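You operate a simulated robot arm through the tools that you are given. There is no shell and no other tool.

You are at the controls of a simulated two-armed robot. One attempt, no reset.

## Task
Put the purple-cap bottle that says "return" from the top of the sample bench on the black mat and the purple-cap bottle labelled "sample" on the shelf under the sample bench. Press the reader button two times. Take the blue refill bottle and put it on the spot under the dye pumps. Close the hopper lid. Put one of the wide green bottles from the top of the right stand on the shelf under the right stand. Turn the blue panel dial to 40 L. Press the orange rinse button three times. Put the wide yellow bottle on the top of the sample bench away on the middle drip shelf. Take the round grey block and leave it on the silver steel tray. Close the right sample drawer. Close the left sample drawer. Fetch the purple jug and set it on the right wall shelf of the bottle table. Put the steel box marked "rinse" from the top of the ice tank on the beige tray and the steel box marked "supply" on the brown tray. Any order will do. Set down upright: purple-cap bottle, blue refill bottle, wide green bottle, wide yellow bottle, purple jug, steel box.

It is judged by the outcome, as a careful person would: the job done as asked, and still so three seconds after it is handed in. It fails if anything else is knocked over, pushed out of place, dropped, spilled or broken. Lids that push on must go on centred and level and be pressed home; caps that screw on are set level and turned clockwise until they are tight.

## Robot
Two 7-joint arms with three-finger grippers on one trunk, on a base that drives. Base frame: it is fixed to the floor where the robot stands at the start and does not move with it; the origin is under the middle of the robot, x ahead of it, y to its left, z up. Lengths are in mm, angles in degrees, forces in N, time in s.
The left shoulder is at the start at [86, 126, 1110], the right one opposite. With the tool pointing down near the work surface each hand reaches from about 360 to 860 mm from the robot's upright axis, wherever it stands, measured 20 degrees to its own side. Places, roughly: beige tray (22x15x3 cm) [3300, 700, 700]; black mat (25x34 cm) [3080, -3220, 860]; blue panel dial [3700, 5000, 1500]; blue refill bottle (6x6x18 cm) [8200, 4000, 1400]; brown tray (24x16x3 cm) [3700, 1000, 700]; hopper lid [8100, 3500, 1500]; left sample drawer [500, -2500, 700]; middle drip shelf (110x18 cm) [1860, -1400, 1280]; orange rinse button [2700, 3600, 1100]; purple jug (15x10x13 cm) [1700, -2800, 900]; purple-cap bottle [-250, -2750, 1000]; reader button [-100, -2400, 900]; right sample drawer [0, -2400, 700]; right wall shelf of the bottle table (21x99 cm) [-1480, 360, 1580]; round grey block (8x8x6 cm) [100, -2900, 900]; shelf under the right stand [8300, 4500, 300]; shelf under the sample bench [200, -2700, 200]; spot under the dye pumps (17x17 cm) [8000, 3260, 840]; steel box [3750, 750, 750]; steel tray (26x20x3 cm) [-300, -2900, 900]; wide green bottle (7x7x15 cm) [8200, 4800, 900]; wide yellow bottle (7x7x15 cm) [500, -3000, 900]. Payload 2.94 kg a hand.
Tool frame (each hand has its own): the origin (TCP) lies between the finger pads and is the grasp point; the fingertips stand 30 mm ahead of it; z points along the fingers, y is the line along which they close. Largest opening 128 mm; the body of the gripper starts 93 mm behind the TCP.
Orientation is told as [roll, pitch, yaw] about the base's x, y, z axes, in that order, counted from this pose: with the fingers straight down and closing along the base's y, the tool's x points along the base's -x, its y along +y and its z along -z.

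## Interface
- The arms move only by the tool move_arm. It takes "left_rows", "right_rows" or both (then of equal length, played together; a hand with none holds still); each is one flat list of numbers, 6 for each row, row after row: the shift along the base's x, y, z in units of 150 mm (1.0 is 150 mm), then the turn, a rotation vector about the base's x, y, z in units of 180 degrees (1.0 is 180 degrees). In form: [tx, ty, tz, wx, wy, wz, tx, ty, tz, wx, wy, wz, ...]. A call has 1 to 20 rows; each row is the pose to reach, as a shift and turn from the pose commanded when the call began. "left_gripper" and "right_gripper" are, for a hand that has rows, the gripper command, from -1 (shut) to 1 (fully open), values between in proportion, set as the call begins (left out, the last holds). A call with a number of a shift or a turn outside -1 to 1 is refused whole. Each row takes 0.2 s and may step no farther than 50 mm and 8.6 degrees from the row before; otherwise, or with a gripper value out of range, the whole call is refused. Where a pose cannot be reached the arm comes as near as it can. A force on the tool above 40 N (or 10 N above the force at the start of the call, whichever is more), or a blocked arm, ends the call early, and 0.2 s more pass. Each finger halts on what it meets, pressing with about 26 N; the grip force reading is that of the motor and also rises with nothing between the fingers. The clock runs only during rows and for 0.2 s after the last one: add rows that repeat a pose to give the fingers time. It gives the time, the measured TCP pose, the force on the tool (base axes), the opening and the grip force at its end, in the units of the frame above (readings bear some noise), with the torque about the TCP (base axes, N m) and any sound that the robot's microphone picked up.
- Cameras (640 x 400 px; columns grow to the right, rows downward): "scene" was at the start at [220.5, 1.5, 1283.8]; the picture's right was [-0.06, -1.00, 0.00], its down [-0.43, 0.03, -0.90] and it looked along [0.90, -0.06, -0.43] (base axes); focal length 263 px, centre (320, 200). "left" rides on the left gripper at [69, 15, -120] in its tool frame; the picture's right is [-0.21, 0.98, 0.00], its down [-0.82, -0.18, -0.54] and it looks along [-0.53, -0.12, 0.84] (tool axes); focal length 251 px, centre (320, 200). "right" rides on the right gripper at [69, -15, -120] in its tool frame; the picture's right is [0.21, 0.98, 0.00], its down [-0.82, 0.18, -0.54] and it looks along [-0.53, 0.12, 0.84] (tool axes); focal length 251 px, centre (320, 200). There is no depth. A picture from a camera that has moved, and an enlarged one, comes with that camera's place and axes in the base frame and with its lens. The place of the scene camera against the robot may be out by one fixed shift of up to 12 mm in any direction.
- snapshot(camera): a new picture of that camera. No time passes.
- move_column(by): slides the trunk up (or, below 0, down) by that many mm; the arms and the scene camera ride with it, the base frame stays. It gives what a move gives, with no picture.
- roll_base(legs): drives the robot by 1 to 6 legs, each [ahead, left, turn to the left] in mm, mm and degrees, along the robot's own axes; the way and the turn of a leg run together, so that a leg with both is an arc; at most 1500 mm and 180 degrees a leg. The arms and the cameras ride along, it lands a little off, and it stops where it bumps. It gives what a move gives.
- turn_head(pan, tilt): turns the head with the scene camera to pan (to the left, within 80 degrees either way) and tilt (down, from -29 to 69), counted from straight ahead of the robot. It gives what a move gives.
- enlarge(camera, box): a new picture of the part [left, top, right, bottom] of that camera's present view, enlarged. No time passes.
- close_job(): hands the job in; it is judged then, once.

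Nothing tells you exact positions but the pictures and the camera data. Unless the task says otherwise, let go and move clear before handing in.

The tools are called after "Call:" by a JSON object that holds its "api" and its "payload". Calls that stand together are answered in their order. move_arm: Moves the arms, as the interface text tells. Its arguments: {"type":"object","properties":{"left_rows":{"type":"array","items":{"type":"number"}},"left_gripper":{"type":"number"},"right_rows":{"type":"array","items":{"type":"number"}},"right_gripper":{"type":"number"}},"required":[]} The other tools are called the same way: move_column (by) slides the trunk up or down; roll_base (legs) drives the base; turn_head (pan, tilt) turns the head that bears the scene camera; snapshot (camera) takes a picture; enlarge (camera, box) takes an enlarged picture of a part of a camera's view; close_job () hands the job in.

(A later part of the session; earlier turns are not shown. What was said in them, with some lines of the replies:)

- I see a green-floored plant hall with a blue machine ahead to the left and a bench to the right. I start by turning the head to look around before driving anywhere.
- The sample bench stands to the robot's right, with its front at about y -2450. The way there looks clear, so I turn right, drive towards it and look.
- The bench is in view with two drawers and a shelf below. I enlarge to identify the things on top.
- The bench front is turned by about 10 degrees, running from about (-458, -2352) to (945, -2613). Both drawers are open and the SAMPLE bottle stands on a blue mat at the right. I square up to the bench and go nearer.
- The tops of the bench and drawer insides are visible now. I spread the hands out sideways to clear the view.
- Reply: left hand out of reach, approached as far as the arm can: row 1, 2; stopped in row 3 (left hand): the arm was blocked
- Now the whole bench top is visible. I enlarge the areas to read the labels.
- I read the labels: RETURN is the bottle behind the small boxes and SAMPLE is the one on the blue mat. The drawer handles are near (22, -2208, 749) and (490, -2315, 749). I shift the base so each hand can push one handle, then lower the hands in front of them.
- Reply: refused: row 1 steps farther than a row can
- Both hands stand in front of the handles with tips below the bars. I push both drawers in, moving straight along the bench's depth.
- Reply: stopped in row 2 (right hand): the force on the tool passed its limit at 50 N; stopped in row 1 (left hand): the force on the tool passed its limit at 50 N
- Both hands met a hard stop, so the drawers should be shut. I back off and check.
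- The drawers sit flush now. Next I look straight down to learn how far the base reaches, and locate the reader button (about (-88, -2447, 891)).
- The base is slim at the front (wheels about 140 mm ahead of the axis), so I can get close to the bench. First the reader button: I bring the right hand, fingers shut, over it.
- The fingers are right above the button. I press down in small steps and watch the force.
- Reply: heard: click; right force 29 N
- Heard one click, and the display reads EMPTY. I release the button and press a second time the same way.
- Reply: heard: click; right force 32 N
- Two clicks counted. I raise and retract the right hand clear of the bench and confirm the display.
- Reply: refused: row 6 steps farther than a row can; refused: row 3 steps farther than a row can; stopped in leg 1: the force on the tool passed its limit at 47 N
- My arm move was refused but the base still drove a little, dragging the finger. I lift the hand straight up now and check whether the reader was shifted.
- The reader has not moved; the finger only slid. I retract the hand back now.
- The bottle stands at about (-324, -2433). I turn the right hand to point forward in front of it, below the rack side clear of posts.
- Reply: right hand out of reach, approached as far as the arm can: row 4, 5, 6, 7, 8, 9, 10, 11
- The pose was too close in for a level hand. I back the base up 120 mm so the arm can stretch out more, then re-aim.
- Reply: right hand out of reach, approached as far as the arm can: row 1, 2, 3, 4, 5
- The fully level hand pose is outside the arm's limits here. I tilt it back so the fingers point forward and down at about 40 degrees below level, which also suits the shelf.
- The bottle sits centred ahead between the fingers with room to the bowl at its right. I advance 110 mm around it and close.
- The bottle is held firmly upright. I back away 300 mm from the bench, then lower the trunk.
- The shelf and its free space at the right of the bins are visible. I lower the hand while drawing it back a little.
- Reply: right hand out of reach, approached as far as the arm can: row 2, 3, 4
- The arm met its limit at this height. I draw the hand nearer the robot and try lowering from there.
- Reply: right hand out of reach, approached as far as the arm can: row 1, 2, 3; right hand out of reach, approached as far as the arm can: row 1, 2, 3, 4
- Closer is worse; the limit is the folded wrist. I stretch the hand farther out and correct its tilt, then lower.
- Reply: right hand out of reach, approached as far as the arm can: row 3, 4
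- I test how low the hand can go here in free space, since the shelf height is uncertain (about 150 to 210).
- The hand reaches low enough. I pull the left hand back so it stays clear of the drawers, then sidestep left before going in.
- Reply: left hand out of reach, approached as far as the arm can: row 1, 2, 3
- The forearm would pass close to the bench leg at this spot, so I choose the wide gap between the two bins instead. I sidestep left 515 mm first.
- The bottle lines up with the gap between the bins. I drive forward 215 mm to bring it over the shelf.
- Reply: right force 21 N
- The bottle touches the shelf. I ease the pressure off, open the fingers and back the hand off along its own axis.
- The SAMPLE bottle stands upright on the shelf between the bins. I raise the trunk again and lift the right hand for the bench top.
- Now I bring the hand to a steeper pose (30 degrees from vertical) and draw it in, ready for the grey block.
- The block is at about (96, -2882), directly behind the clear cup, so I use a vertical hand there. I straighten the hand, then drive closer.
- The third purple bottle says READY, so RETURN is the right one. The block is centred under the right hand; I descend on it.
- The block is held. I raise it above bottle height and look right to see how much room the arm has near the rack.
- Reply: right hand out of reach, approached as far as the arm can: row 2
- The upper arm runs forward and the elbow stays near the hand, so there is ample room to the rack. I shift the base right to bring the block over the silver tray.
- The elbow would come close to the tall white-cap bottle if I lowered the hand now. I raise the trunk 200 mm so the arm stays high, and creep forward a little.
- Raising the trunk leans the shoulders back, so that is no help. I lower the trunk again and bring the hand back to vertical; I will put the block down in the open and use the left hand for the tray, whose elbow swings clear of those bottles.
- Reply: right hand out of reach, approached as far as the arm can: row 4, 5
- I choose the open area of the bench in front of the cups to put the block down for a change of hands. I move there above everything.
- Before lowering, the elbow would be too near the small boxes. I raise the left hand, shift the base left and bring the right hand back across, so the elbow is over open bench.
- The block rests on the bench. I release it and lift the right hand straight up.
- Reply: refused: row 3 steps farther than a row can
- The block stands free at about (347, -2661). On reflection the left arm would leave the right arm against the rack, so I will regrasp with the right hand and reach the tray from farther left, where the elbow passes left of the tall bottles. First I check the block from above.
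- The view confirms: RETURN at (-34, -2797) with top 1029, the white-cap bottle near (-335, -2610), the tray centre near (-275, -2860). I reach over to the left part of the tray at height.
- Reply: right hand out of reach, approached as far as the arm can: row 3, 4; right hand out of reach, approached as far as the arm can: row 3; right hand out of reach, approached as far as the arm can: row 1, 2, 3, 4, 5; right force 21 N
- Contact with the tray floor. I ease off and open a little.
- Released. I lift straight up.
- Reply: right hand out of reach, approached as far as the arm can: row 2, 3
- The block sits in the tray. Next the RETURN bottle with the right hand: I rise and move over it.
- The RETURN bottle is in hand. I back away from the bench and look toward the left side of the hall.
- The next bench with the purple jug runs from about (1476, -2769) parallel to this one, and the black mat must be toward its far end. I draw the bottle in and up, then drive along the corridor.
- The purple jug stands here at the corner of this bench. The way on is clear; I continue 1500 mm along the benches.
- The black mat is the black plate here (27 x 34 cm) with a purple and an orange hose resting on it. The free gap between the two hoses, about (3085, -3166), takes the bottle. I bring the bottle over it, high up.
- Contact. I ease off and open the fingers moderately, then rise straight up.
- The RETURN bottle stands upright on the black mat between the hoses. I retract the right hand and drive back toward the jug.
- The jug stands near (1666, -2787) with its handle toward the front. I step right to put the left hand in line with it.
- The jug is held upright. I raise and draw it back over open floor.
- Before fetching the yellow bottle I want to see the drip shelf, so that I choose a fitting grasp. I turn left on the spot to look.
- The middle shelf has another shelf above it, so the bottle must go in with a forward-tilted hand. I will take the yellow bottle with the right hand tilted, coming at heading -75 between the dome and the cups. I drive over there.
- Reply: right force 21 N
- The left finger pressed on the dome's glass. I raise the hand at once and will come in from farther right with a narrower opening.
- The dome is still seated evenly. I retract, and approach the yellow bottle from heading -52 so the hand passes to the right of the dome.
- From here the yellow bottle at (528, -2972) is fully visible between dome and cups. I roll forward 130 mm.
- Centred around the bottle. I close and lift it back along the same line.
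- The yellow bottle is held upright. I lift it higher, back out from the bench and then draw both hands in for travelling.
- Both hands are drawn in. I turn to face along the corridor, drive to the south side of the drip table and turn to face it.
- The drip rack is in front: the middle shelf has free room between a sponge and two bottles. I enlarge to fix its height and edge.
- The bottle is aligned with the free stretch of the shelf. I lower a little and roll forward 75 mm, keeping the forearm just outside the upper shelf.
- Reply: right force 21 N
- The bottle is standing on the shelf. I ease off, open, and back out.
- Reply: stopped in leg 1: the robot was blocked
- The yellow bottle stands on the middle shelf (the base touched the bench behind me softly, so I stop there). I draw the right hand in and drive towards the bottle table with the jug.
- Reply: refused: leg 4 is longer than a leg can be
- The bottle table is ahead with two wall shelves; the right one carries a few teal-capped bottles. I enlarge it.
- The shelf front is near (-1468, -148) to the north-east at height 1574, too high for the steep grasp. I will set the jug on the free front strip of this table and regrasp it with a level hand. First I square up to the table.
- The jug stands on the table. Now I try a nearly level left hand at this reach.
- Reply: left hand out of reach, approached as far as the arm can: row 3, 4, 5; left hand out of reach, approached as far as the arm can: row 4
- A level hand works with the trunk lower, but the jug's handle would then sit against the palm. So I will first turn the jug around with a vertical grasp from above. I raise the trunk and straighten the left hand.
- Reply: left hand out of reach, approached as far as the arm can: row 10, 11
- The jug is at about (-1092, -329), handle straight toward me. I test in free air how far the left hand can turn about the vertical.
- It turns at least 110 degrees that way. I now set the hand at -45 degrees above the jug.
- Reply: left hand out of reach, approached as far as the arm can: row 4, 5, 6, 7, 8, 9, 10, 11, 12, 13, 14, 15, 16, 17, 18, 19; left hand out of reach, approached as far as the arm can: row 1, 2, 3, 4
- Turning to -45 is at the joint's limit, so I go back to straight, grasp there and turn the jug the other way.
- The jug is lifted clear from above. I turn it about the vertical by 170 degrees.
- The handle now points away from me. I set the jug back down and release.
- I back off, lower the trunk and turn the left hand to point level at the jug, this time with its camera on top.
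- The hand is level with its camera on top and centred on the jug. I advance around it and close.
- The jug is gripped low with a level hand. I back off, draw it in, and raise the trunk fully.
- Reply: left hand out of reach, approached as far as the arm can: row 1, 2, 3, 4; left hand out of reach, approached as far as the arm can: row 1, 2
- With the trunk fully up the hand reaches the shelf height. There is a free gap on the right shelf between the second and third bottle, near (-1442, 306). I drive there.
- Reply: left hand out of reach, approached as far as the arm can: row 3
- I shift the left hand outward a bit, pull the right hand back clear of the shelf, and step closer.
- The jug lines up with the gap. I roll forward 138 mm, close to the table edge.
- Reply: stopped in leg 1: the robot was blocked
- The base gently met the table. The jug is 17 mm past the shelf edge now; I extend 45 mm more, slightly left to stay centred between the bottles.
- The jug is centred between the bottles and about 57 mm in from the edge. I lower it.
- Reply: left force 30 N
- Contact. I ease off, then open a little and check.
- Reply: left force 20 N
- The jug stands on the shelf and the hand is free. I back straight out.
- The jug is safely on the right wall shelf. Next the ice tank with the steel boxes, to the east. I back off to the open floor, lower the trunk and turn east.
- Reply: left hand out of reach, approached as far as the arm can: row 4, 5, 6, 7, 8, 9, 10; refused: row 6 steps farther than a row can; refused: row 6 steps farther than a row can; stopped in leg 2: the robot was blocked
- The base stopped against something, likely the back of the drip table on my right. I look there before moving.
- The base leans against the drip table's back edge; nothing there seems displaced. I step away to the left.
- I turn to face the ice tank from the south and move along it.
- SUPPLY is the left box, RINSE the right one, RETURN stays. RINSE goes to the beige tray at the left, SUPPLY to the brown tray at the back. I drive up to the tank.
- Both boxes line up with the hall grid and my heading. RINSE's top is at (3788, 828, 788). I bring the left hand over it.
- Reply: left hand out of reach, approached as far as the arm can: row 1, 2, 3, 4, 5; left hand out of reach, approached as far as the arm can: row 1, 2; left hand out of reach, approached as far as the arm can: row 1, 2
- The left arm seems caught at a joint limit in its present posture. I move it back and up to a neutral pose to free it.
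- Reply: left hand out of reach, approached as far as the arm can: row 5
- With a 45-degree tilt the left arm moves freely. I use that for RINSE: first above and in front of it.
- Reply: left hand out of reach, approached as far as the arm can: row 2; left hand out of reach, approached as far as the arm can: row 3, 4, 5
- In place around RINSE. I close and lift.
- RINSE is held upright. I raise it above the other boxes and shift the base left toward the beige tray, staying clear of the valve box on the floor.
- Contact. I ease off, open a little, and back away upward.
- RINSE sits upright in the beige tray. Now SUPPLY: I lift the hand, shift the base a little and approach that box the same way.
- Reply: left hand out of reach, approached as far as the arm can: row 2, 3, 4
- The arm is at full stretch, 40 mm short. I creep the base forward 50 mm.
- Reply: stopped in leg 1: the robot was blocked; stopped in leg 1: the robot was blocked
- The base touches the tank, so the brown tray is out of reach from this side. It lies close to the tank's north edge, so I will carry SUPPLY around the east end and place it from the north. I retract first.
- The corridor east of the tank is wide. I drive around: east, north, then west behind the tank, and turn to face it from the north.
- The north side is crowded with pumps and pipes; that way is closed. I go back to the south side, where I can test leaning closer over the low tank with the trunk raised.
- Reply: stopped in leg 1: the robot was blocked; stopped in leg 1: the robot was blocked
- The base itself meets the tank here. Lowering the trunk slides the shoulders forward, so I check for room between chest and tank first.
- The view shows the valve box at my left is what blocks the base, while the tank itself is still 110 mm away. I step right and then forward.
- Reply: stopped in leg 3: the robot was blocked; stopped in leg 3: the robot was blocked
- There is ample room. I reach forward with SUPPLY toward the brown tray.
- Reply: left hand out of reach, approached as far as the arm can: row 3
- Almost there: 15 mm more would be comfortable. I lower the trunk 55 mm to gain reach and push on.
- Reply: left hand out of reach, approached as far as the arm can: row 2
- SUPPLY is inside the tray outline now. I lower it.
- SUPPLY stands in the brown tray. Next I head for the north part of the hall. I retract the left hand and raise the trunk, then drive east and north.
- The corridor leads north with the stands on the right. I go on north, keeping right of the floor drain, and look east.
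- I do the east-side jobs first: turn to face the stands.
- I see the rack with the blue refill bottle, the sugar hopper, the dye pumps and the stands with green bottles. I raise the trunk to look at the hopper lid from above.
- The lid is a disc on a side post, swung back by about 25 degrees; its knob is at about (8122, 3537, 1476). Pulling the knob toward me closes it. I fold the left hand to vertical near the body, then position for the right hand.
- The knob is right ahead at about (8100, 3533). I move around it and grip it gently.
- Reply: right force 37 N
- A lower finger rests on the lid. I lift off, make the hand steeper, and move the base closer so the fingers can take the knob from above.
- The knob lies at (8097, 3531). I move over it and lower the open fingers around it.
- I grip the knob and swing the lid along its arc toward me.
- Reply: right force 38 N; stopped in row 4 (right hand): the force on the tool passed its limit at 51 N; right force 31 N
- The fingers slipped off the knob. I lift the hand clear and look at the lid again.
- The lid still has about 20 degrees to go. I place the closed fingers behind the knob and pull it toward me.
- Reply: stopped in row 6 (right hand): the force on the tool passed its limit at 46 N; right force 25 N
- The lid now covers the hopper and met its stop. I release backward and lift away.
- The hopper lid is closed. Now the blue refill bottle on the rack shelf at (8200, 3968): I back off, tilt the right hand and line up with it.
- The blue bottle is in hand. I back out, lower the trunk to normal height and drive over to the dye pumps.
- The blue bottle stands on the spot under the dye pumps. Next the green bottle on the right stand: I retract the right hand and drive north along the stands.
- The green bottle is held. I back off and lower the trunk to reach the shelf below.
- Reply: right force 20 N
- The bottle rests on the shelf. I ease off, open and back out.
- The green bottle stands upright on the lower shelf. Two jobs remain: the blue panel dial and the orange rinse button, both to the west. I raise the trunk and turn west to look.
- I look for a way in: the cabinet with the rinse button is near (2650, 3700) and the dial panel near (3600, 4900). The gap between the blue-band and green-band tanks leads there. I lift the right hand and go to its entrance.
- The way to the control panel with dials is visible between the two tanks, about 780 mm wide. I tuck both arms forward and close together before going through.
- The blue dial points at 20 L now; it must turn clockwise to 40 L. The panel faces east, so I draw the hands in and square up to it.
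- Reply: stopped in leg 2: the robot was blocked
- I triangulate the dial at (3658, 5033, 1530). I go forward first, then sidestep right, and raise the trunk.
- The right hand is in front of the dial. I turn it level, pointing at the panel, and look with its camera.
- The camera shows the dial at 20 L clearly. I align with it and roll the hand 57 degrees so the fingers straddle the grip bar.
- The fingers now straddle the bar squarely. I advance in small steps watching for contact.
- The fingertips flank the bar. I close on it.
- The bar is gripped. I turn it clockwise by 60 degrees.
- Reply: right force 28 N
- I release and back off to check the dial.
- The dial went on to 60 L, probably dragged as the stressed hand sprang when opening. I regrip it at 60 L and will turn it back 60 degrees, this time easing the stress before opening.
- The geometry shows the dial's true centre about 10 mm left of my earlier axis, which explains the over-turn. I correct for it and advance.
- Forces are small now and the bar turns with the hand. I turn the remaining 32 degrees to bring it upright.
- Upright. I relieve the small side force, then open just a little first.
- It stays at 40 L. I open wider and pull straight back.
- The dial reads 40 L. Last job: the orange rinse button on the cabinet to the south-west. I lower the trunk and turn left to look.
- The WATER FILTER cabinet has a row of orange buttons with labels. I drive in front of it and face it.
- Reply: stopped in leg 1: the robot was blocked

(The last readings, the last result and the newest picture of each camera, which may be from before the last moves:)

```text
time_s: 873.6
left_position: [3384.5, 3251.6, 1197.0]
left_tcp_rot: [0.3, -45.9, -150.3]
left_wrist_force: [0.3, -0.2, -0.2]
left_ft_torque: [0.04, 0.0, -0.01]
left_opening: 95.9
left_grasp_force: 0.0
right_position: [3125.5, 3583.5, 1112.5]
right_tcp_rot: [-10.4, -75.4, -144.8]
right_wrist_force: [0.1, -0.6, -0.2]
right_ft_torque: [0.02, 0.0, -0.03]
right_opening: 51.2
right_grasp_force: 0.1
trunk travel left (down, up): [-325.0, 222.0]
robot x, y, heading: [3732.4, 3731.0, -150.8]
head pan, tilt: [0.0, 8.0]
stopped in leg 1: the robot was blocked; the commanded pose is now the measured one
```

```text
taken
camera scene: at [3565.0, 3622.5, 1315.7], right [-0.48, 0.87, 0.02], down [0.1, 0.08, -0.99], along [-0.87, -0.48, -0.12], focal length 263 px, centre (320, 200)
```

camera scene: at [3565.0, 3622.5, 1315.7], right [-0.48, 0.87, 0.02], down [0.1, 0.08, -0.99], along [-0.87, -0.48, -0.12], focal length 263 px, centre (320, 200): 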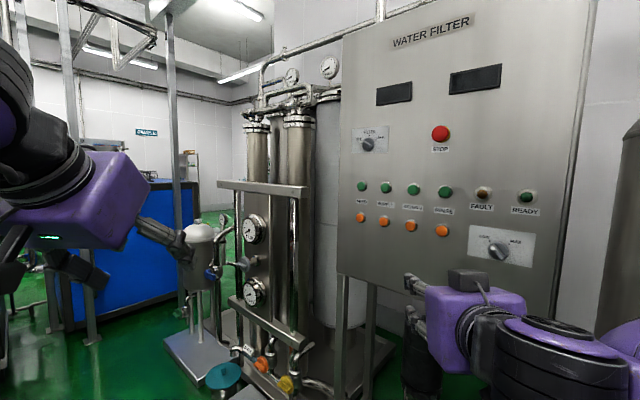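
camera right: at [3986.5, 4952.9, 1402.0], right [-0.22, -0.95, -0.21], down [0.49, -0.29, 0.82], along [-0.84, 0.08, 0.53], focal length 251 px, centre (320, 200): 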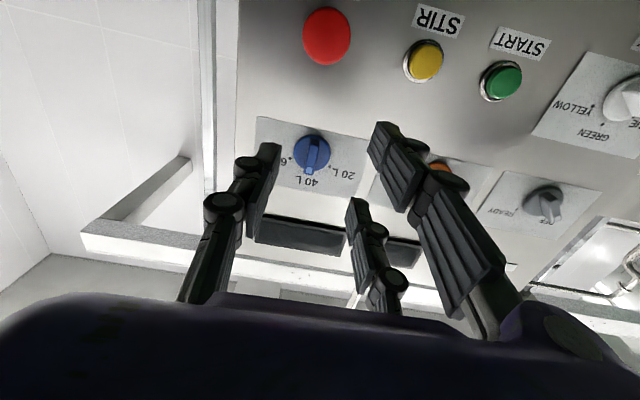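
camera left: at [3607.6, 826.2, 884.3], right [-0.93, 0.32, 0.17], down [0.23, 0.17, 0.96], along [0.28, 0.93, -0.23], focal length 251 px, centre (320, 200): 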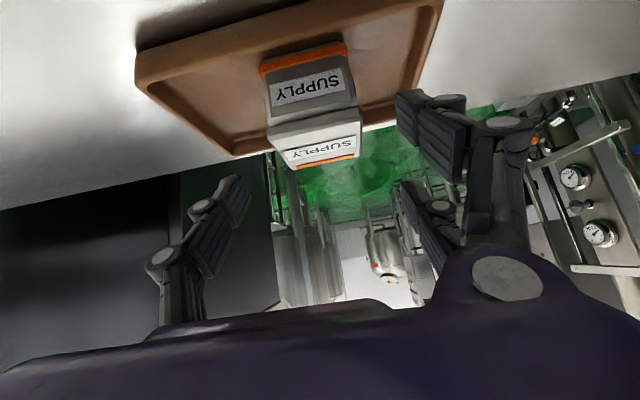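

The base bumped something and leans slightly. I back off a little and look down for the cause.

Call:
{"api": "roll_base", "payload": {"legs": [[-100, 0, 0]]}}

Call:
{"api": "turn_head", "payload": {"pan": 0, "tilt": 60}}

Call:
{"api": "snapshot", "payload": {"camera": "scene"}}

Call:
{"api": "turn_head", "payload": {"pan": -60, "tilt": 50}}

Call:
{"api": "snapshot", "payload": {"camera": "scene"}}

Call:
{"api": "turn_head", "payload": {"pan": 60, "tilt": 45}}

Call:
{"api": "snapshot", "payload": {"camera": "scene"}}

```text
time_s: 874.8
left_position: [3441.4, 3312.8, 1193.3]
left_tcp_rot: [1.9, -45.1, -151.2]
left_wrist_force: [0.9, -0.3, 1.0]
left_ft_torque: [-0.07, 0.02, 0.02]
left_opening: 96.3
left_grasp_force: 0.0
right_position: [3188.7, 3638.1, 1097.3]
right_tcp_rot: [-4.2, -74.5, -150.0]
right_wrist_force: [0.4, 0.4, 0.6]
right_ft_torque: [-0.02, -0.05, 0.01]
right_opening: 51.4
right_grasp_force: 0.0
trunk travel left (down, up): [-325.0, 222.0]
robot x, y, heading: [3812.6, 3783.0, -150.9]
head pan, tilt: [0.0, 8.0]
```

```text
time_s: 876.0
left_position: [3441.5, 3310.4, 1192.3]
left_tcp_rot: [1.9, -45.0, -151.1]
left_wrist_force: [0.3, 0.2, 0.2]
left_ft_torque: [0.03, -0.03, -0.01]
left_opening: 95.9
left_grasp_force: 0.1
right_position: [3186.8, 3636.9, 1096.6]
right_tcp_rot: [-4.4, -74.3, -149.8]
right_wrist_force: [-0.3, -0.6, 0.6]
right_ft_torque: [0.03, 0.0, -0.03]
right_opening: 51.2
right_grasp_force: 0.1
trunk travel left (down, up): [-325.0, 222.0]
robot x, y, heading: [3815.5, 3781.6, -150.9]
head pan, tilt: [0.0, 60.0]
```

```text
taken
camera scene: at [3640.4, 3695.1, 1234.4], right [-0.49, 0.87, 0.0], down [0.76, 0.42, -0.5], along [-0.44, -0.24, -0.87], focal length 263 px, centre (320, 200)
```

scene: 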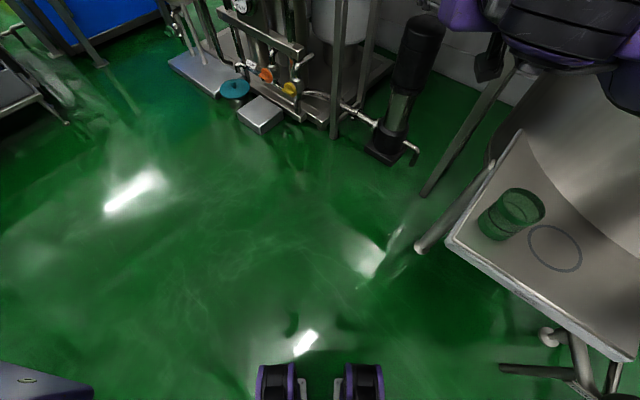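

```text
time_s: 877.3
left_position: [3441.1, 3311.5, 1193.5]
left_tcp_rot: [1.8, -45.0, -151.2]
left_wrist_force: [-0.1, 0.1, 0.4]
left_ft_torque: [0.01, 0.01, -0.01]
left_opening: 96.0
left_grasp_force: 0.1
right_position: [3186.6, 3637.8, 1096.3]
right_tcp_rot: [-4.4, -74.3, -149.8]
right_wrist_force: [0.1, 0.8, 0.2]
right_ft_torque: [0.0, 0.04, -0.03]
right_opening: 51.1
right_grasp_force: 0.1
trunk travel left (down, up): [-325.0, 222.0]
robot x, y, heading: [3810.2, 3785.5, -150.8]
head pan, tilt: [-60.0, 50.0]
```

```text
taken
camera scene: at [3619.0, 3721.2, 1251.7], right [-0.08, 1.0, 0.0], down [0.72, 0.06, -0.69], along [-0.69, -0.05, -0.73], focal length 263 px, centre (320, 200)
```

scene: 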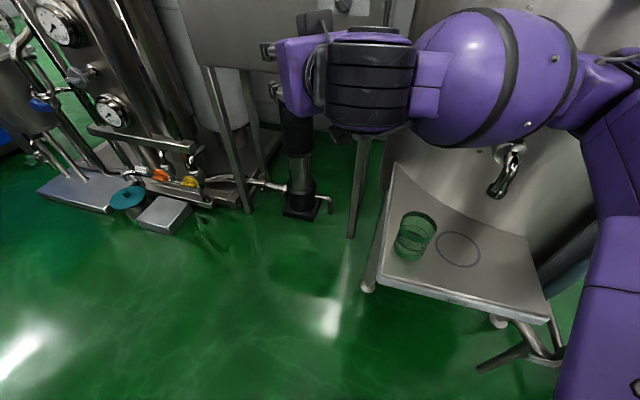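

```text
time_s: 879.3
left_position: [3441.7, 3310.7, 1191.8]
left_tcp_rot: [1.9, -45.0, -151.2]
left_wrist_force: [0.0, 0.6, 0.3]
left_ft_torque: [0.02, 0.02, 0.02]
left_opening: 95.8
left_grasp_force: 0.0
right_position: [3186.5, 3637.3, 1097.0]
right_tcp_rot: [-4.3, -74.3, -149.8]
right_wrist_force: [0.0, 0.4, -0.4]
right_ft_torque: [-0.03, 0.01, 0.02]
right_opening: 51.2
right_grasp_force: 0.0
trunk travel left (down, up): [-325.0, 222.0]
robot x, y, heading: [3812.1, 3782.0, -150.7]
head pan, tilt: [60.0, 45.0]
```

```text
taken
camera scene: at [3697.3, 3646.4, 1253.8], right [-1.0, 0.01, 0.0], down [0.01, 0.71, -0.71], along [-0.01, -0.71, -0.71], focal length 263 px, centre (320, 200)
```

scene: 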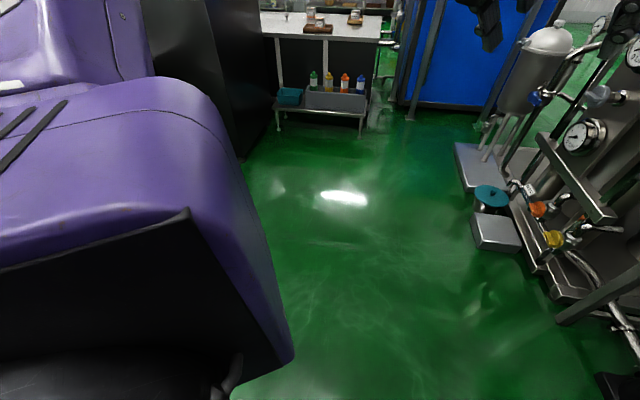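

The right arm had touched the small tank. I step left away from it, turn to face the cabinet squarely, and then approach from farther south.

Call:
{"api": "roll_base", "payload": {"legs": [[0, 318, 0], [0, 0, -40]]}}

Call:
{"api": "turn_head", "payload": {"pan": 0, "tilt": 15}}

Call:
{"api": "snapshot", "payload": {"camera": "scene"}}

```text
time_s: 884.5
left_position: [3378.0, 3387.3, 1193.0]
left_tcp_rot: [1.8, -45.1, 168.2]
left_wrist_force: [0.0, -0.1, -0.5]
left_ft_torque: [-0.01, 0.0, -0.02]
left_opening: 96.1
left_grasp_force: 0.1
right_position: [3398.5, 3799.7, 1095.5]
right_tcp_rot: [-4.4, -74.3, 169.5]
right_wrist_force: [0.4, -0.6, -0.2]
right_ft_torque: [0.03, 0.02, -0.01]
right_opening: 51.1
right_grasp_force: 0.1
trunk travel left (down, up): [-325.0, 222.0]
robot x, y, heading: [3969.3, 3503.9, 168.4]
head pan, tilt: [60.0, 45.0]
```

```text
time_s: 885.8
left_position: [3378.5, 3387.6, 1191.6]
left_tcp_rot: [1.9, -44.9, 168.2]
left_wrist_force: [0.7, 0.9, 0.9]
left_ft_torque: [-0.03, 0.0, -0.01]
left_opening: 95.9
left_grasp_force: 0.1
right_position: [3397.7, 3800.8, 1095.5]
right_tcp_rot: [-4.4, -74.2, 169.6]
right_wrist_force: [1.0, 0.8, 0.7]
right_ft_torque: [-0.02, -0.01, 0.01]
right_opening: 51.1
right_grasp_force: 0.2
trunk travel left (down, up): [-325.0, 222.0]
robot x, y, heading: [3965.8, 3504.3, 168.6]
head pan, tilt: [0.0, 15.0]
```

```text
taken
camera scene: at [3748.4, 3555.3, 1300.6], right [0.2, 0.98, 0.0], down [0.25, -0.05, -0.97], along [-0.95, 0.19, -0.26], focal length 263 px, centre (320, 200)
```

scene: 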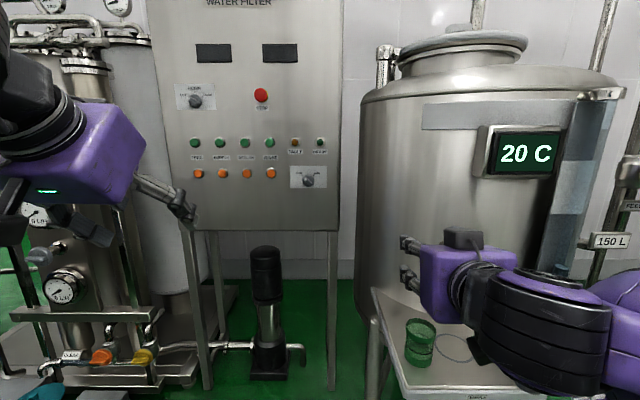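

Call:
{"api": "enlarge", "payload": {"camera": "scene", "box": [180, 130, 290, 190]}}

Call:
{"api": "enlarge", "payload": {"camera": "scene", "box": [230, 130, 340, 200]}}

```text
5.82 times, centred on (235, 160) of scene
camera zoom: at [3748.4, 3555.3, 1300.6], right [0.2, 0.98, 0.0], down [0.25, -0.05, -0.97], along [-0.95, 0.19, -0.26], focal length 1529 px, centre (814, 433)
```

zoom: 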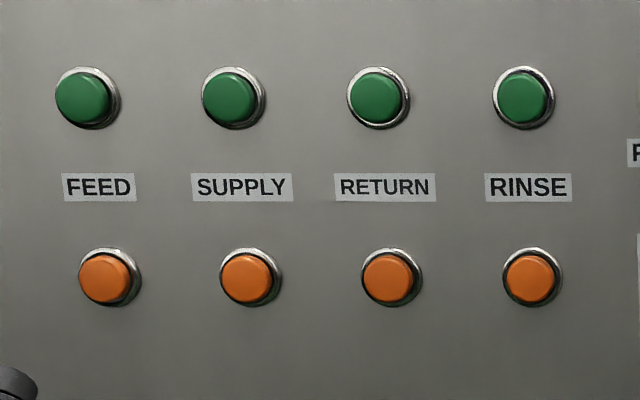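

```text
5.71 times, centred on (285, 165) of scene
camera zoom: at [3748.4, 3555.3, 1300.6], right [0.2, 0.98, 0.0], down [0.25, -0.05, -0.97], along [-0.95, 0.19, -0.26], focal length 1502 px, centre (520, 400)
```

zoom: 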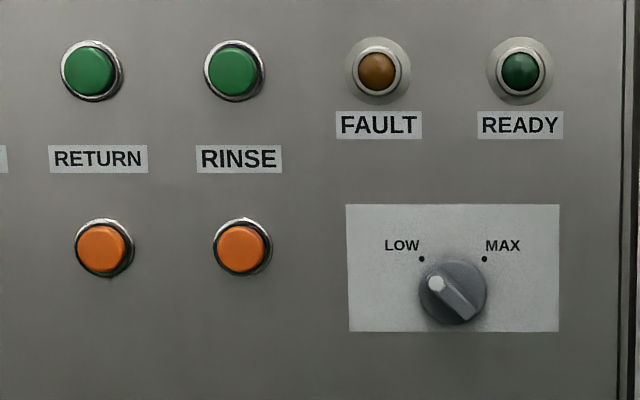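

The RINSE orange button is the rightmost of the four, at about (2683, 3570, 1131). I fold the left hand in and move to stand in front of it.

Call:
{"api": "move_arm", "payload": {"left_rows": [0.15, -0.03, 0, -0.008, -0.041, 0, 0.3, -0.06, 0, -0.016, -0.082, 0, 0.45, -0.09, 0, -0.024, -0.123, 0, 0.6, -0.12, 0, -0.032, -0.164, 0, 0.75, -0.15, 0, -0.04, -0.205, 0, 0.9, -0.18, 0, -0.0485, -0.2455, 0]}}

Call:
{"api": "roll_base", "payload": {"legs": [[0, 319, 0], [300, 0, 0]]}}

Call:
{"api": "snapshot", "payload": {"camera": "scene"}}

Call:
{"api": "snapshot", "payload": {"camera": "right"}}

```text
time_s: 887.2
left_position: [3513.6, 3360.3, 1191.8]
left_tcp_rot: [1.4, 0.2, 168.5]
left_wrist_force: [0.5, -1.3, -0.5]
left_ft_torque: [0.01, -0.01, -0.02]
left_opening: 95.8
left_grasp_force: 0.1
right_position: [3397.3, 3801.9, 1096.1]
right_tcp_rot: [-4.3, -74.3, 169.5]
right_wrist_force: [0.3, 0.4, 0.0]
right_ft_torque: [0.02, -0.02, 0.0]
right_opening: 51.1
right_grasp_force: 0.0
trunk travel left (down, up): [-325.0, 222.0]
robot x, y, heading: [3968.2, 3504.0, 168.5]
head pan, tilt: [0.0, 15.0]
```

```text
time_s: 892.3
left_position: [3160.2, 3095.6, 1191.4]
left_tcp_rot: [1.2, 0.1, 168.6]
left_wrist_force: [-0.3, 0.5, -0.4]
left_ft_torque: [0.0, -0.03, -0.02]
left_opening: 96.2
left_grasp_force: 0.1
right_position: [3042.8, 3535.4, 1096.2]
right_tcp_rot: [-4.5, -74.3, 169.7]
right_wrist_force: [-0.9, -0.3, 0.3]
right_ft_torque: [-0.01, -0.02, 0.01]
right_opening: 51.2
right_grasp_force: 0.0
trunk travel left (down, up): [-325.0, 222.0]
robot x, y, heading: [3616.5, 3238.8, 168.7]
head pan, tilt: [0.0, 15.0]
```

```text
taken
camera scene: at [3394.6, 3291.2, 1300.6], right [0.19, 0.98, 0.0], down [0.25, -0.05, -0.97], along [-0.95, 0.19, -0.26], focal length 263 px, centre (320, 200)
```

scene: 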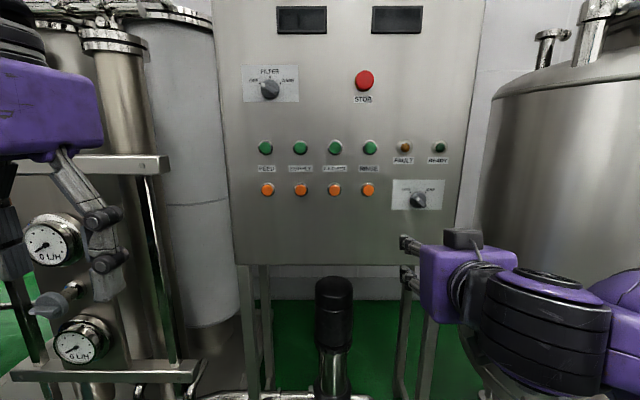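

```text
taken
camera right: at [3175.9, 3516.4, 1062.5], right [-0.19, -0.96, -0.23], down [0.24, -0.27, 0.93], along [-0.95, 0.12, 0.28], focal length 251 px, centre (320, 200)
```

right: 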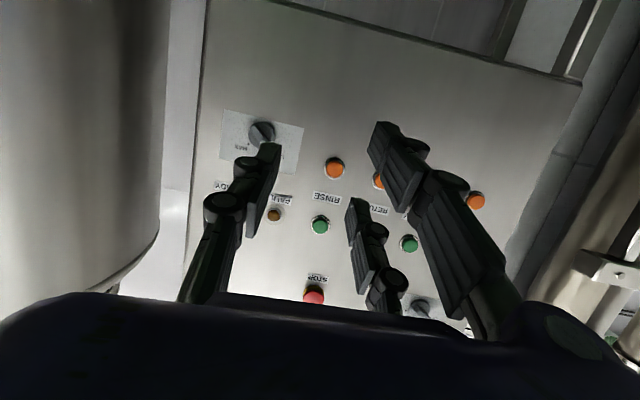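

Call:
{"api": "roll_base", "payload": {"legs": [[150, 0, 0]]}}

Call:
{"api": "move_arm", "payload": {"right_rows": [-0.2, 0.03, 0.08, 0, 0, 0, -0.4, 0.06, 0.16, 0, 0, 0, -0.6, 0.09, 0.24, 0, 0, 0, -0.75, 0.11, 0.29, 0, 0, 0], "right_gripper": -1}}

Call:
{"api": "snapshot", "payload": {"camera": "right"}}

Call:
{"api": "snapshot", "payload": {"camera": "scene"}}

```text
time_s: 893.7
left_position: [3012.8, 3125.0, 1191.2]
left_tcp_rot: [1.4, 0.1, 168.6]
left_wrist_force: [0.8, 0.3, 0.0]
left_ft_torque: [0.02, -0.03, -0.01]
left_opening: 95.9
left_grasp_force: 0.1
right_position: [2895.2, 3564.6, 1096.4]
right_tcp_rot: [-4.4, -74.3, 169.9]
right_wrist_force: [-0.4, -0.8, 0.1]
right_ft_torque: [0.0, 0.01, 0.0]
right_opening: 51.2
right_grasp_force: 0.1
trunk travel left (down, up): [-325.0, 222.0]
robot x, y, heading: [3467.8, 3268.4, 168.7]
head pan, tilt: [0.0, 15.0]
```

```text
time_s: 894.7
left_position: [3011.3, 3123.8, 1190.5]
left_tcp_rot: [1.4, 0.1, 168.5]
left_wrist_force: [-0.1, 0.5, -0.1]
left_ft_torque: [0.01, -0.03, -0.03]
left_opening: 96.0
left_grasp_force: 0.1
right_position: [2780.7, 3581.2, 1140.7]
right_tcp_rot: [-4.5, -74.3, 169.9]
right_wrist_force: [-0.1, -0.3, -0.6]
right_ft_torque: [0.01, 0.0, -0.01]
right_opening: 0.0
right_grasp_force: 2.8
trunk travel left (down, up): [-325.0, 222.0]
robot x, y, heading: [3466.9, 3264.8, 168.7]
head pan, tilt: [0.0, 15.0]
```

```text
taken
camera right: at [2914.2, 3562.1, 1106.6], right [-0.19, -0.96, -0.23], down [0.24, -0.27, 0.93], along [-0.95, 0.12, 0.28], focal length 251 px, centre (320, 200)
```

right: 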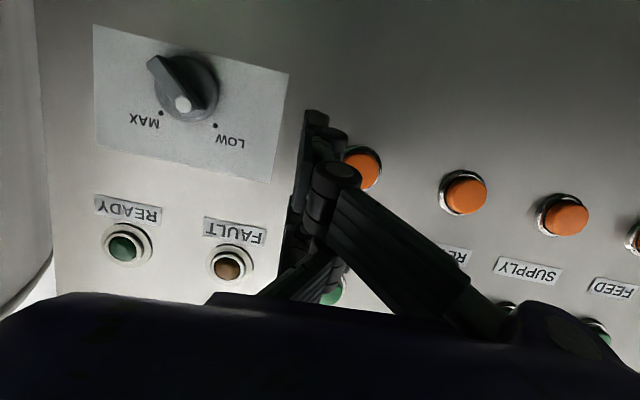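

```text
taken
camera scene: at [3246.3, 3320.3, 1300.5], right [0.19, 0.98, 0.0], down [0.25, -0.05, -0.97], along [-0.95, 0.19, -0.26], focal length 263 px, centre (320, 200)
```

scene: 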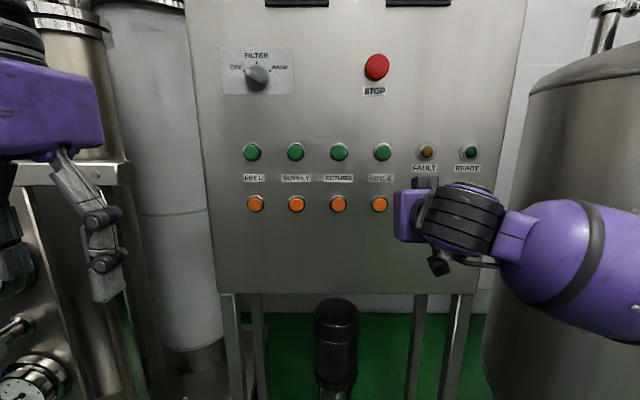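

The RINSE button is the one just beside the finger. I shift the closed fingertips in line with it and check.

Call:
{"api": "move_arm", "payload": {"right_rows": [0, -0.14, 0, 0, 0, 0, 0, -0.27, 0, 0, 0, 0]}}

Call:
{"api": "snapshot", "payload": {"camera": "right"}}

Call:
{"api": "enlarge", "payload": {"camera": "scene", "box": [300, 120, 500, 290]}}

```text
time_s: 895.3
left_position: [3013.5, 3123.7, 1190.5]
left_tcp_rot: [1.3, 0.1, 168.7]
left_wrist_force: [-0.4, -1.0, 0.7]
left_ft_torque: [-0.02, -0.02, -0.01]
left_opening: 95.8
left_grasp_force: 0.0
right_position: [2781.3, 3539.9, 1139.9]
right_tcp_rot: [-4.4, -74.2, 169.9]
right_wrist_force: [0.4, -0.5, 0.0]
right_ft_torque: [0.02, 0.01, 0.01]
right_opening: 0.0
right_grasp_force: 3.2
trunk travel left (down, up): [-325.0, 222.0]
robot x, y, heading: [3465.7, 3273.4, 168.7]
head pan, tilt: [0.0, 15.0]
```

```text
taken
camera right: at [2914.6, 3520.7, 1106.3], right [-0.19, -0.96, -0.23], down [0.24, -0.27, 0.93], along [-0.95, 0.12, 0.28], focal length 251 px, centre (320, 200)
```

right: 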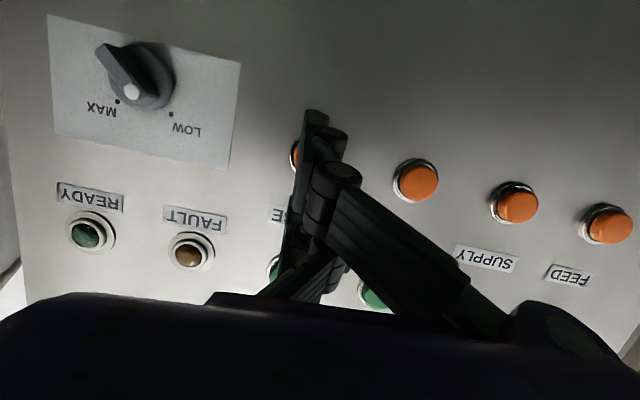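

```text
2.35 times, centred on (400, 205) of scene
camera zoom: at [3246.6, 3320.1, 1300.6], right [0.19, 0.98, 0.0], down [0.25, -0.05, -0.97], along [-0.95, 0.19, -0.26], focal length 618 px, centre (132, 188)
```

zoom: 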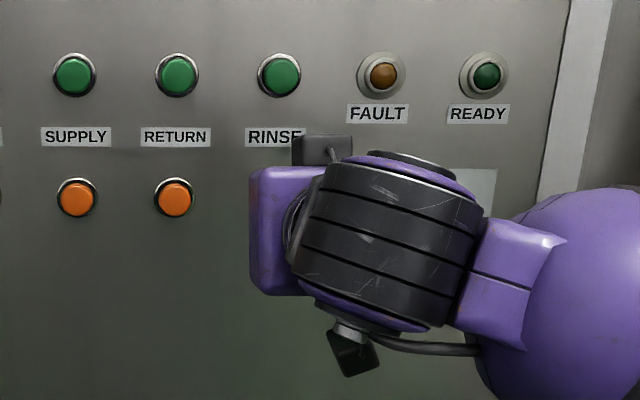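

Call:
{"api": "move_arm", "payload": {"right_rows": [-0.1, 0.05, 0.02, 0, 0, 0, -0.2, 0.07, 0.02, 0, 0, 0, -0.28, 0.087, 0.02, 0, 0, 0, -0.33, 0.097, 0.02, 0, 0, 0]}}

Call:
{"api": "snapshot", "payload": {"camera": "right"}}

```text
time_s: 896.3
left_position: [3013.5, 3125.3, 1191.7]
left_tcp_rot: [1.4, 0.1, 168.6]
left_wrist_force: [0.0, 0.9, -0.5]
left_ft_torque: [0.05, 0.02, 0.01]
left_opening: 96.1
left_grasp_force: 0.0
right_position: [2732.3, 3554.5, 1142.4]
right_tcp_rot: [-4.6, -74.3, 170.0]
right_wrist_force: [-0.4, -0.2, 0.2]
right_ft_torque: [0.01, 0.02, 0.02]
right_opening: 0.0
right_grasp_force: 3.3
trunk travel left (down, up): [-325.0, 222.0]
robot x, y, heading: [3468.9, 3269.9, 168.9]
head pan, tilt: [0.0, 15.0]
```

```text
taken
camera right: at [2865.3, 3535.8, 1107.9], right [-0.19, -0.96, -0.23], down [0.24, -0.27, 0.93], along [-0.95, 0.12, 0.28], focal length 251 px, centre (320, 200)
```

right: 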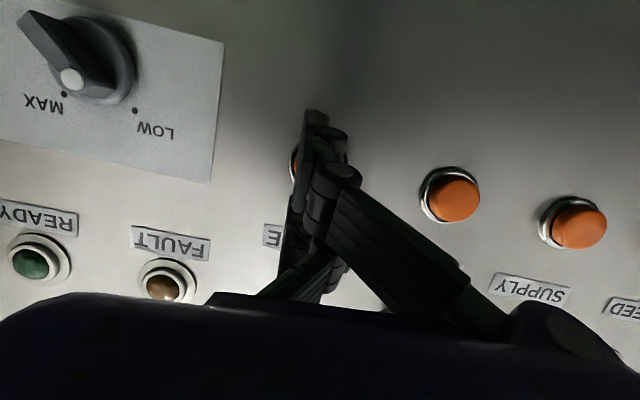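

Call:
{"api": "move_arm", "payload": {"right_rows": [-0.03, 0.007, 0.005, 0, 0, 0, -0.06, 0.013, 0.005, 0, 0, 0, -0.09, 0.019, 0.005, 0, 0, 0, -0.12, 0.025, 0.005, 0, 0, 0]}}

```text
time_s: 897.3
left_position: [3015.7, 3124.6, 1192.5]
left_tcp_rot: [1.4, -0.1, 168.6]
left_wrist_force: [-0.6, 0.9, 0.1]
left_ft_torque: [-0.02, -0.03, -0.02]
left_opening: 96.1
left_grasp_force: 0.0
right_position: [2718.6, 3557.6, 1144.0]
right_tcp_rot: [-4.4, -74.3, 170.1]
right_wrist_force: [19.3, -2.7, -2.8]
right_ft_torque: [0.02, -0.02, 0.1]
right_opening: 0.1
right_grasp_force: 3.4
trunk travel left (down, up): [-325.0, 222.0]
robot x, y, heading: [3464.1, 3269.9, 168.9]
head pan, tilt: [0.0, 15.0]
heard: click
```

One click. I release and press a second time.

Call:
{"api": "move_arm", "payload": {"right_rows": [0.06, -0.013, 0, 0, 0, 0, 0.12, -0.025, 0, 0, 0, 0, 0.12, -0.025, 0, 0, 0, 0]}}

Call:
{"api": "move_arm", "payload": {"right_rows": [-0.03, 0.006, 0, 0, 0, 0, -0.06, 0.013, 0, 0, 0, 0, -0.09, 0.019, 0, 0, 0, 0, -0.12, 0.025, 0, 0, 0, 0]}}

```text
time_s: 898.1
left_position: [3012.8, 3125.2, 1190.9]
left_tcp_rot: [1.4, 0.1, 168.7]
left_wrist_force: [-1.0, 0.3, -0.4]
left_ft_torque: [-0.02, 0.0, 0.0]
left_opening: 95.7
left_grasp_force: 0.1
right_position: [2733.1, 3554.9, 1143.6]
right_tcp_rot: [-4.3, -74.3, 169.8]
right_wrist_force: [1.0, -0.8, -1.0]
right_ft_torque: [-0.02, -0.03, 0.0]
right_opening: 0.0
right_grasp_force: 2.9
trunk travel left (down, up): [-325.0, 222.0]
robot x, y, heading: [3467.4, 3270.4, 168.8]
head pan, tilt: [0.0, 15.0]
```

```text
time_s: 899.1
left_position: [3016.5, 3125.1, 1191.8]
left_tcp_rot: [1.3, -0.1, 168.6]
left_wrist_force: [-0.1, 0.2, -0.9]
left_ft_torque: [0.01, 0.0, 0.01]
left_opening: 96.0
left_grasp_force: 0.0
right_position: [2718.1, 3558.3, 1144.6]
right_tcp_rot: [-4.6, -74.3, 170.1]
right_wrist_force: [22.0, -4.6, -4.0]
right_ft_torque: [-0.01, 0.08, 0.06]
right_opening: 0.0
right_grasp_force: 3.4
trunk travel left (down, up): [-325.0, 222.0]
robot x, y, heading: [3469.2, 3271.7, 169.0]
head pan, tilt: [0.0, 15.0]
heard: click
```

Second click. Once more.

Call:
{"api": "move_arm", "payload": {"right_rows": [0.06, -0.013, 0, 0, 0, 0, 0.12, -0.025, 0, 0, 0, 0, 0.12, -0.025, 0, 0, 0, 0]}}

Call:
{"api": "move_arm", "payload": {"right_rows": [-0.03, 0.006, 0, 0, 0, 0, -0.06, 0.013, 0, 0, 0, 0, -0.09, 0.019, 0, 0, 0, 0, -0.12, 0.025, 0, 0, 0, 0]}}

Call:
{"api": "move_arm", "payload": {"right_rows": [0.06, -0.013, 0, 0, 0, 0, 0.15, -0.03, 0, 0, 0, 0, 0.4, -0.08, 0, 0, 0, 0, 0.7, -0.14, 0, 0, 0, 0, 0.95, -0.19, 0, 0, 0, 0]}}

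Call:
{"api": "snapshot", "payload": {"camera": "scene"}}

```text
time_s: 899.9
left_position: [3012.1, 3124.4, 1190.9]
left_tcp_rot: [1.5, 0.0, 168.6]
left_wrist_force: [-0.1, -0.6, -0.1]
left_ft_torque: [-0.03, -0.02, 0.02]
left_opening: 95.8
left_grasp_force: 0.0
right_position: [2732.7, 3556.1, 1143.6]
right_tcp_rot: [-4.4, -74.4, 169.9]
right_wrist_force: [-0.1, -0.6, 0.1]
right_ft_torque: [-0.01, -0.01, -0.01]
right_opening: 0.0
right_grasp_force: 2.8
trunk travel left (down, up): [-325.0, 222.0]
robot x, y, heading: [3467.7, 3271.1, 169.1]
head pan, tilt: [0.0, 15.0]
```

```text
time_s: 900.9
left_position: [3016.0, 3124.8, 1192.6]
left_tcp_rot: [1.4, -0.1, 168.6]
left_wrist_force: [-0.1, -0.6, -0.8]
left_ft_torque: [0.05, 0.0, 0.05]
left_opening: 95.8
left_grasp_force: 0.1
right_position: [2718.1, 3557.4, 1145.5]
right_tcp_rot: [-4.5, -74.3, 170.0]
right_wrist_force: [22.7, -1.9, -1.5]
right_ft_torque: [-0.03, 0.07, 0.08]
right_opening: 0.0
right_grasp_force: 2.9
trunk travel left (down, up): [-325.0, 222.0]
robot x, y, heading: [3468.1, 3270.6, 169.0]
head pan, tilt: [0.0, 15.0]
heard: click
```

```text
time_s: 902.1
left_position: [3013.0, 3124.7, 1191.1]
left_tcp_rot: [1.4, -0.1, 168.5]
left_wrist_force: [1.1, -0.3, 0.0]
left_ft_torque: [-0.01, -0.01, 0.01]
left_opening: 96.3
left_grasp_force: 0.1
right_position: [2857.2, 3531.3, 1143.2]
right_tcp_rot: [-4.4, -74.3, 169.8]
right_wrist_force: [-0.3, -0.2, 0.9]
right_ft_torque: [0.02, -0.03, 0.02]
right_opening: 0.0
right_grasp_force: 3.1
trunk travel left (down, up): [-325.0, 222.0]
robot x, y, heading: [3466.3, 3269.9, 168.8]
head pan, tilt: [0.0, 15.0]
```

```text
taken
camera scene: at [3247.3, 3320.3, 1300.7], right [0.19, 0.98, 0.0], down [0.25, -0.05, -0.97], along [-0.95, 0.19, -0.26], focal length 263 px, centre (320, 200)
```

scene: 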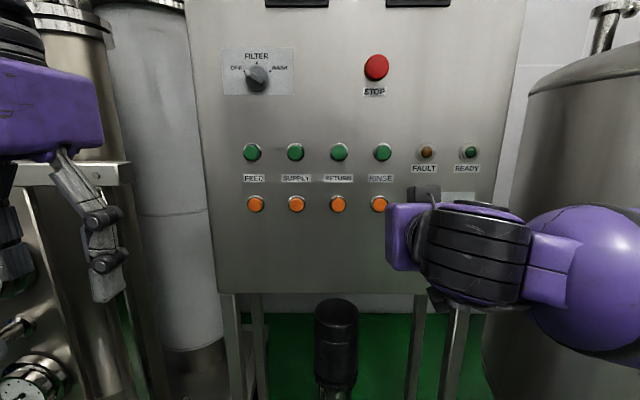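

All three clicks were heard and the hand is clear. Every task is done as seen in the pictures, so I move back a little and hand in.

Call:
{"api": "roll_base", "payload": {"legs": [[-120, 0, 0]]}}

Call:
{"api": "close_job", "payload": {}}

```text
time_s: 903.3
left_position: [3130.8, 3102.2, 1191.7]
left_tcp_rot: [1.5, 0.1, 168.6]
left_wrist_force: [0.1, 0.7, 0.0]
left_ft_torque: [-0.01, 0.01, -0.01]
left_opening: 95.9
left_grasp_force: 0.0
right_position: [2975.1, 3507.8, 1143.8]
right_tcp_rot: [-4.4, -74.2, 169.8]
right_wrist_force: [0.6, -0.6, 0.3]
right_ft_torque: [-0.02, 0.0, -0.02]
right_opening: 0.1
right_grasp_force: 3.1
trunk travel left (down, up): [-325.0, 222.0]
robot x, y, heading: [3582.8, 3245.3, 168.5]
head pan, tilt: [0.0, 15.0]
```

```text
The job is handed in.
```

I finished every task on the list and handed the job in. It has been closed, but no verdict came back. I checked each result on camera as I finished it and did not go back round for a final look.

| Task | Result |
|---|---|
| Purple-cap "return" bottle | Upright on the black mat, between the two hoses lying there |
| Purple-cap "sample" bottle | Upright on the shelf under the sample bench |
| Reader button | Pressed twice, two clicks heard |
| Blue refill bottle | Upright on the spot under the dye pumps |
| Hopper lid | Closed, up against its stop |
| Wide green bottle | Upright on the shelf under the right stand |
| Blue panel dial | At 40 L |
| Orange rinse button | Pressed three times, three clicks heard |
| Wide yellow bottle | Upright on the middle drip shelf |
| Round grey block | On the silver steel tray |
| Both sample drawers | Closed |
| Purple jug | Upright on the right wall shelf of the bottle table, about 20 mm from its front edge |
| "Rinse" and "supply" steel boxes | Upright in the beige tray and the brown tray |

Some contacts along the way could count against the run:
- **Bumps:** the base or an arm touched the back of the drip table, the bench with the 40 L tank, the bottle table, the ice tank and a small tank. I saw nothing displaced in the pictures, but I did not inspect every spot afterwards.
- **Reader:** a refused arm move let the base drag the finger across the reader. The reader did not move and no extra click was heard.
- **Glass dome:** a finger pressed briefly on the glass dome on the sample bench. It stayed seated.
- **Dial:** it went past to 60 L on the first try, and I turned it back to 40 L.
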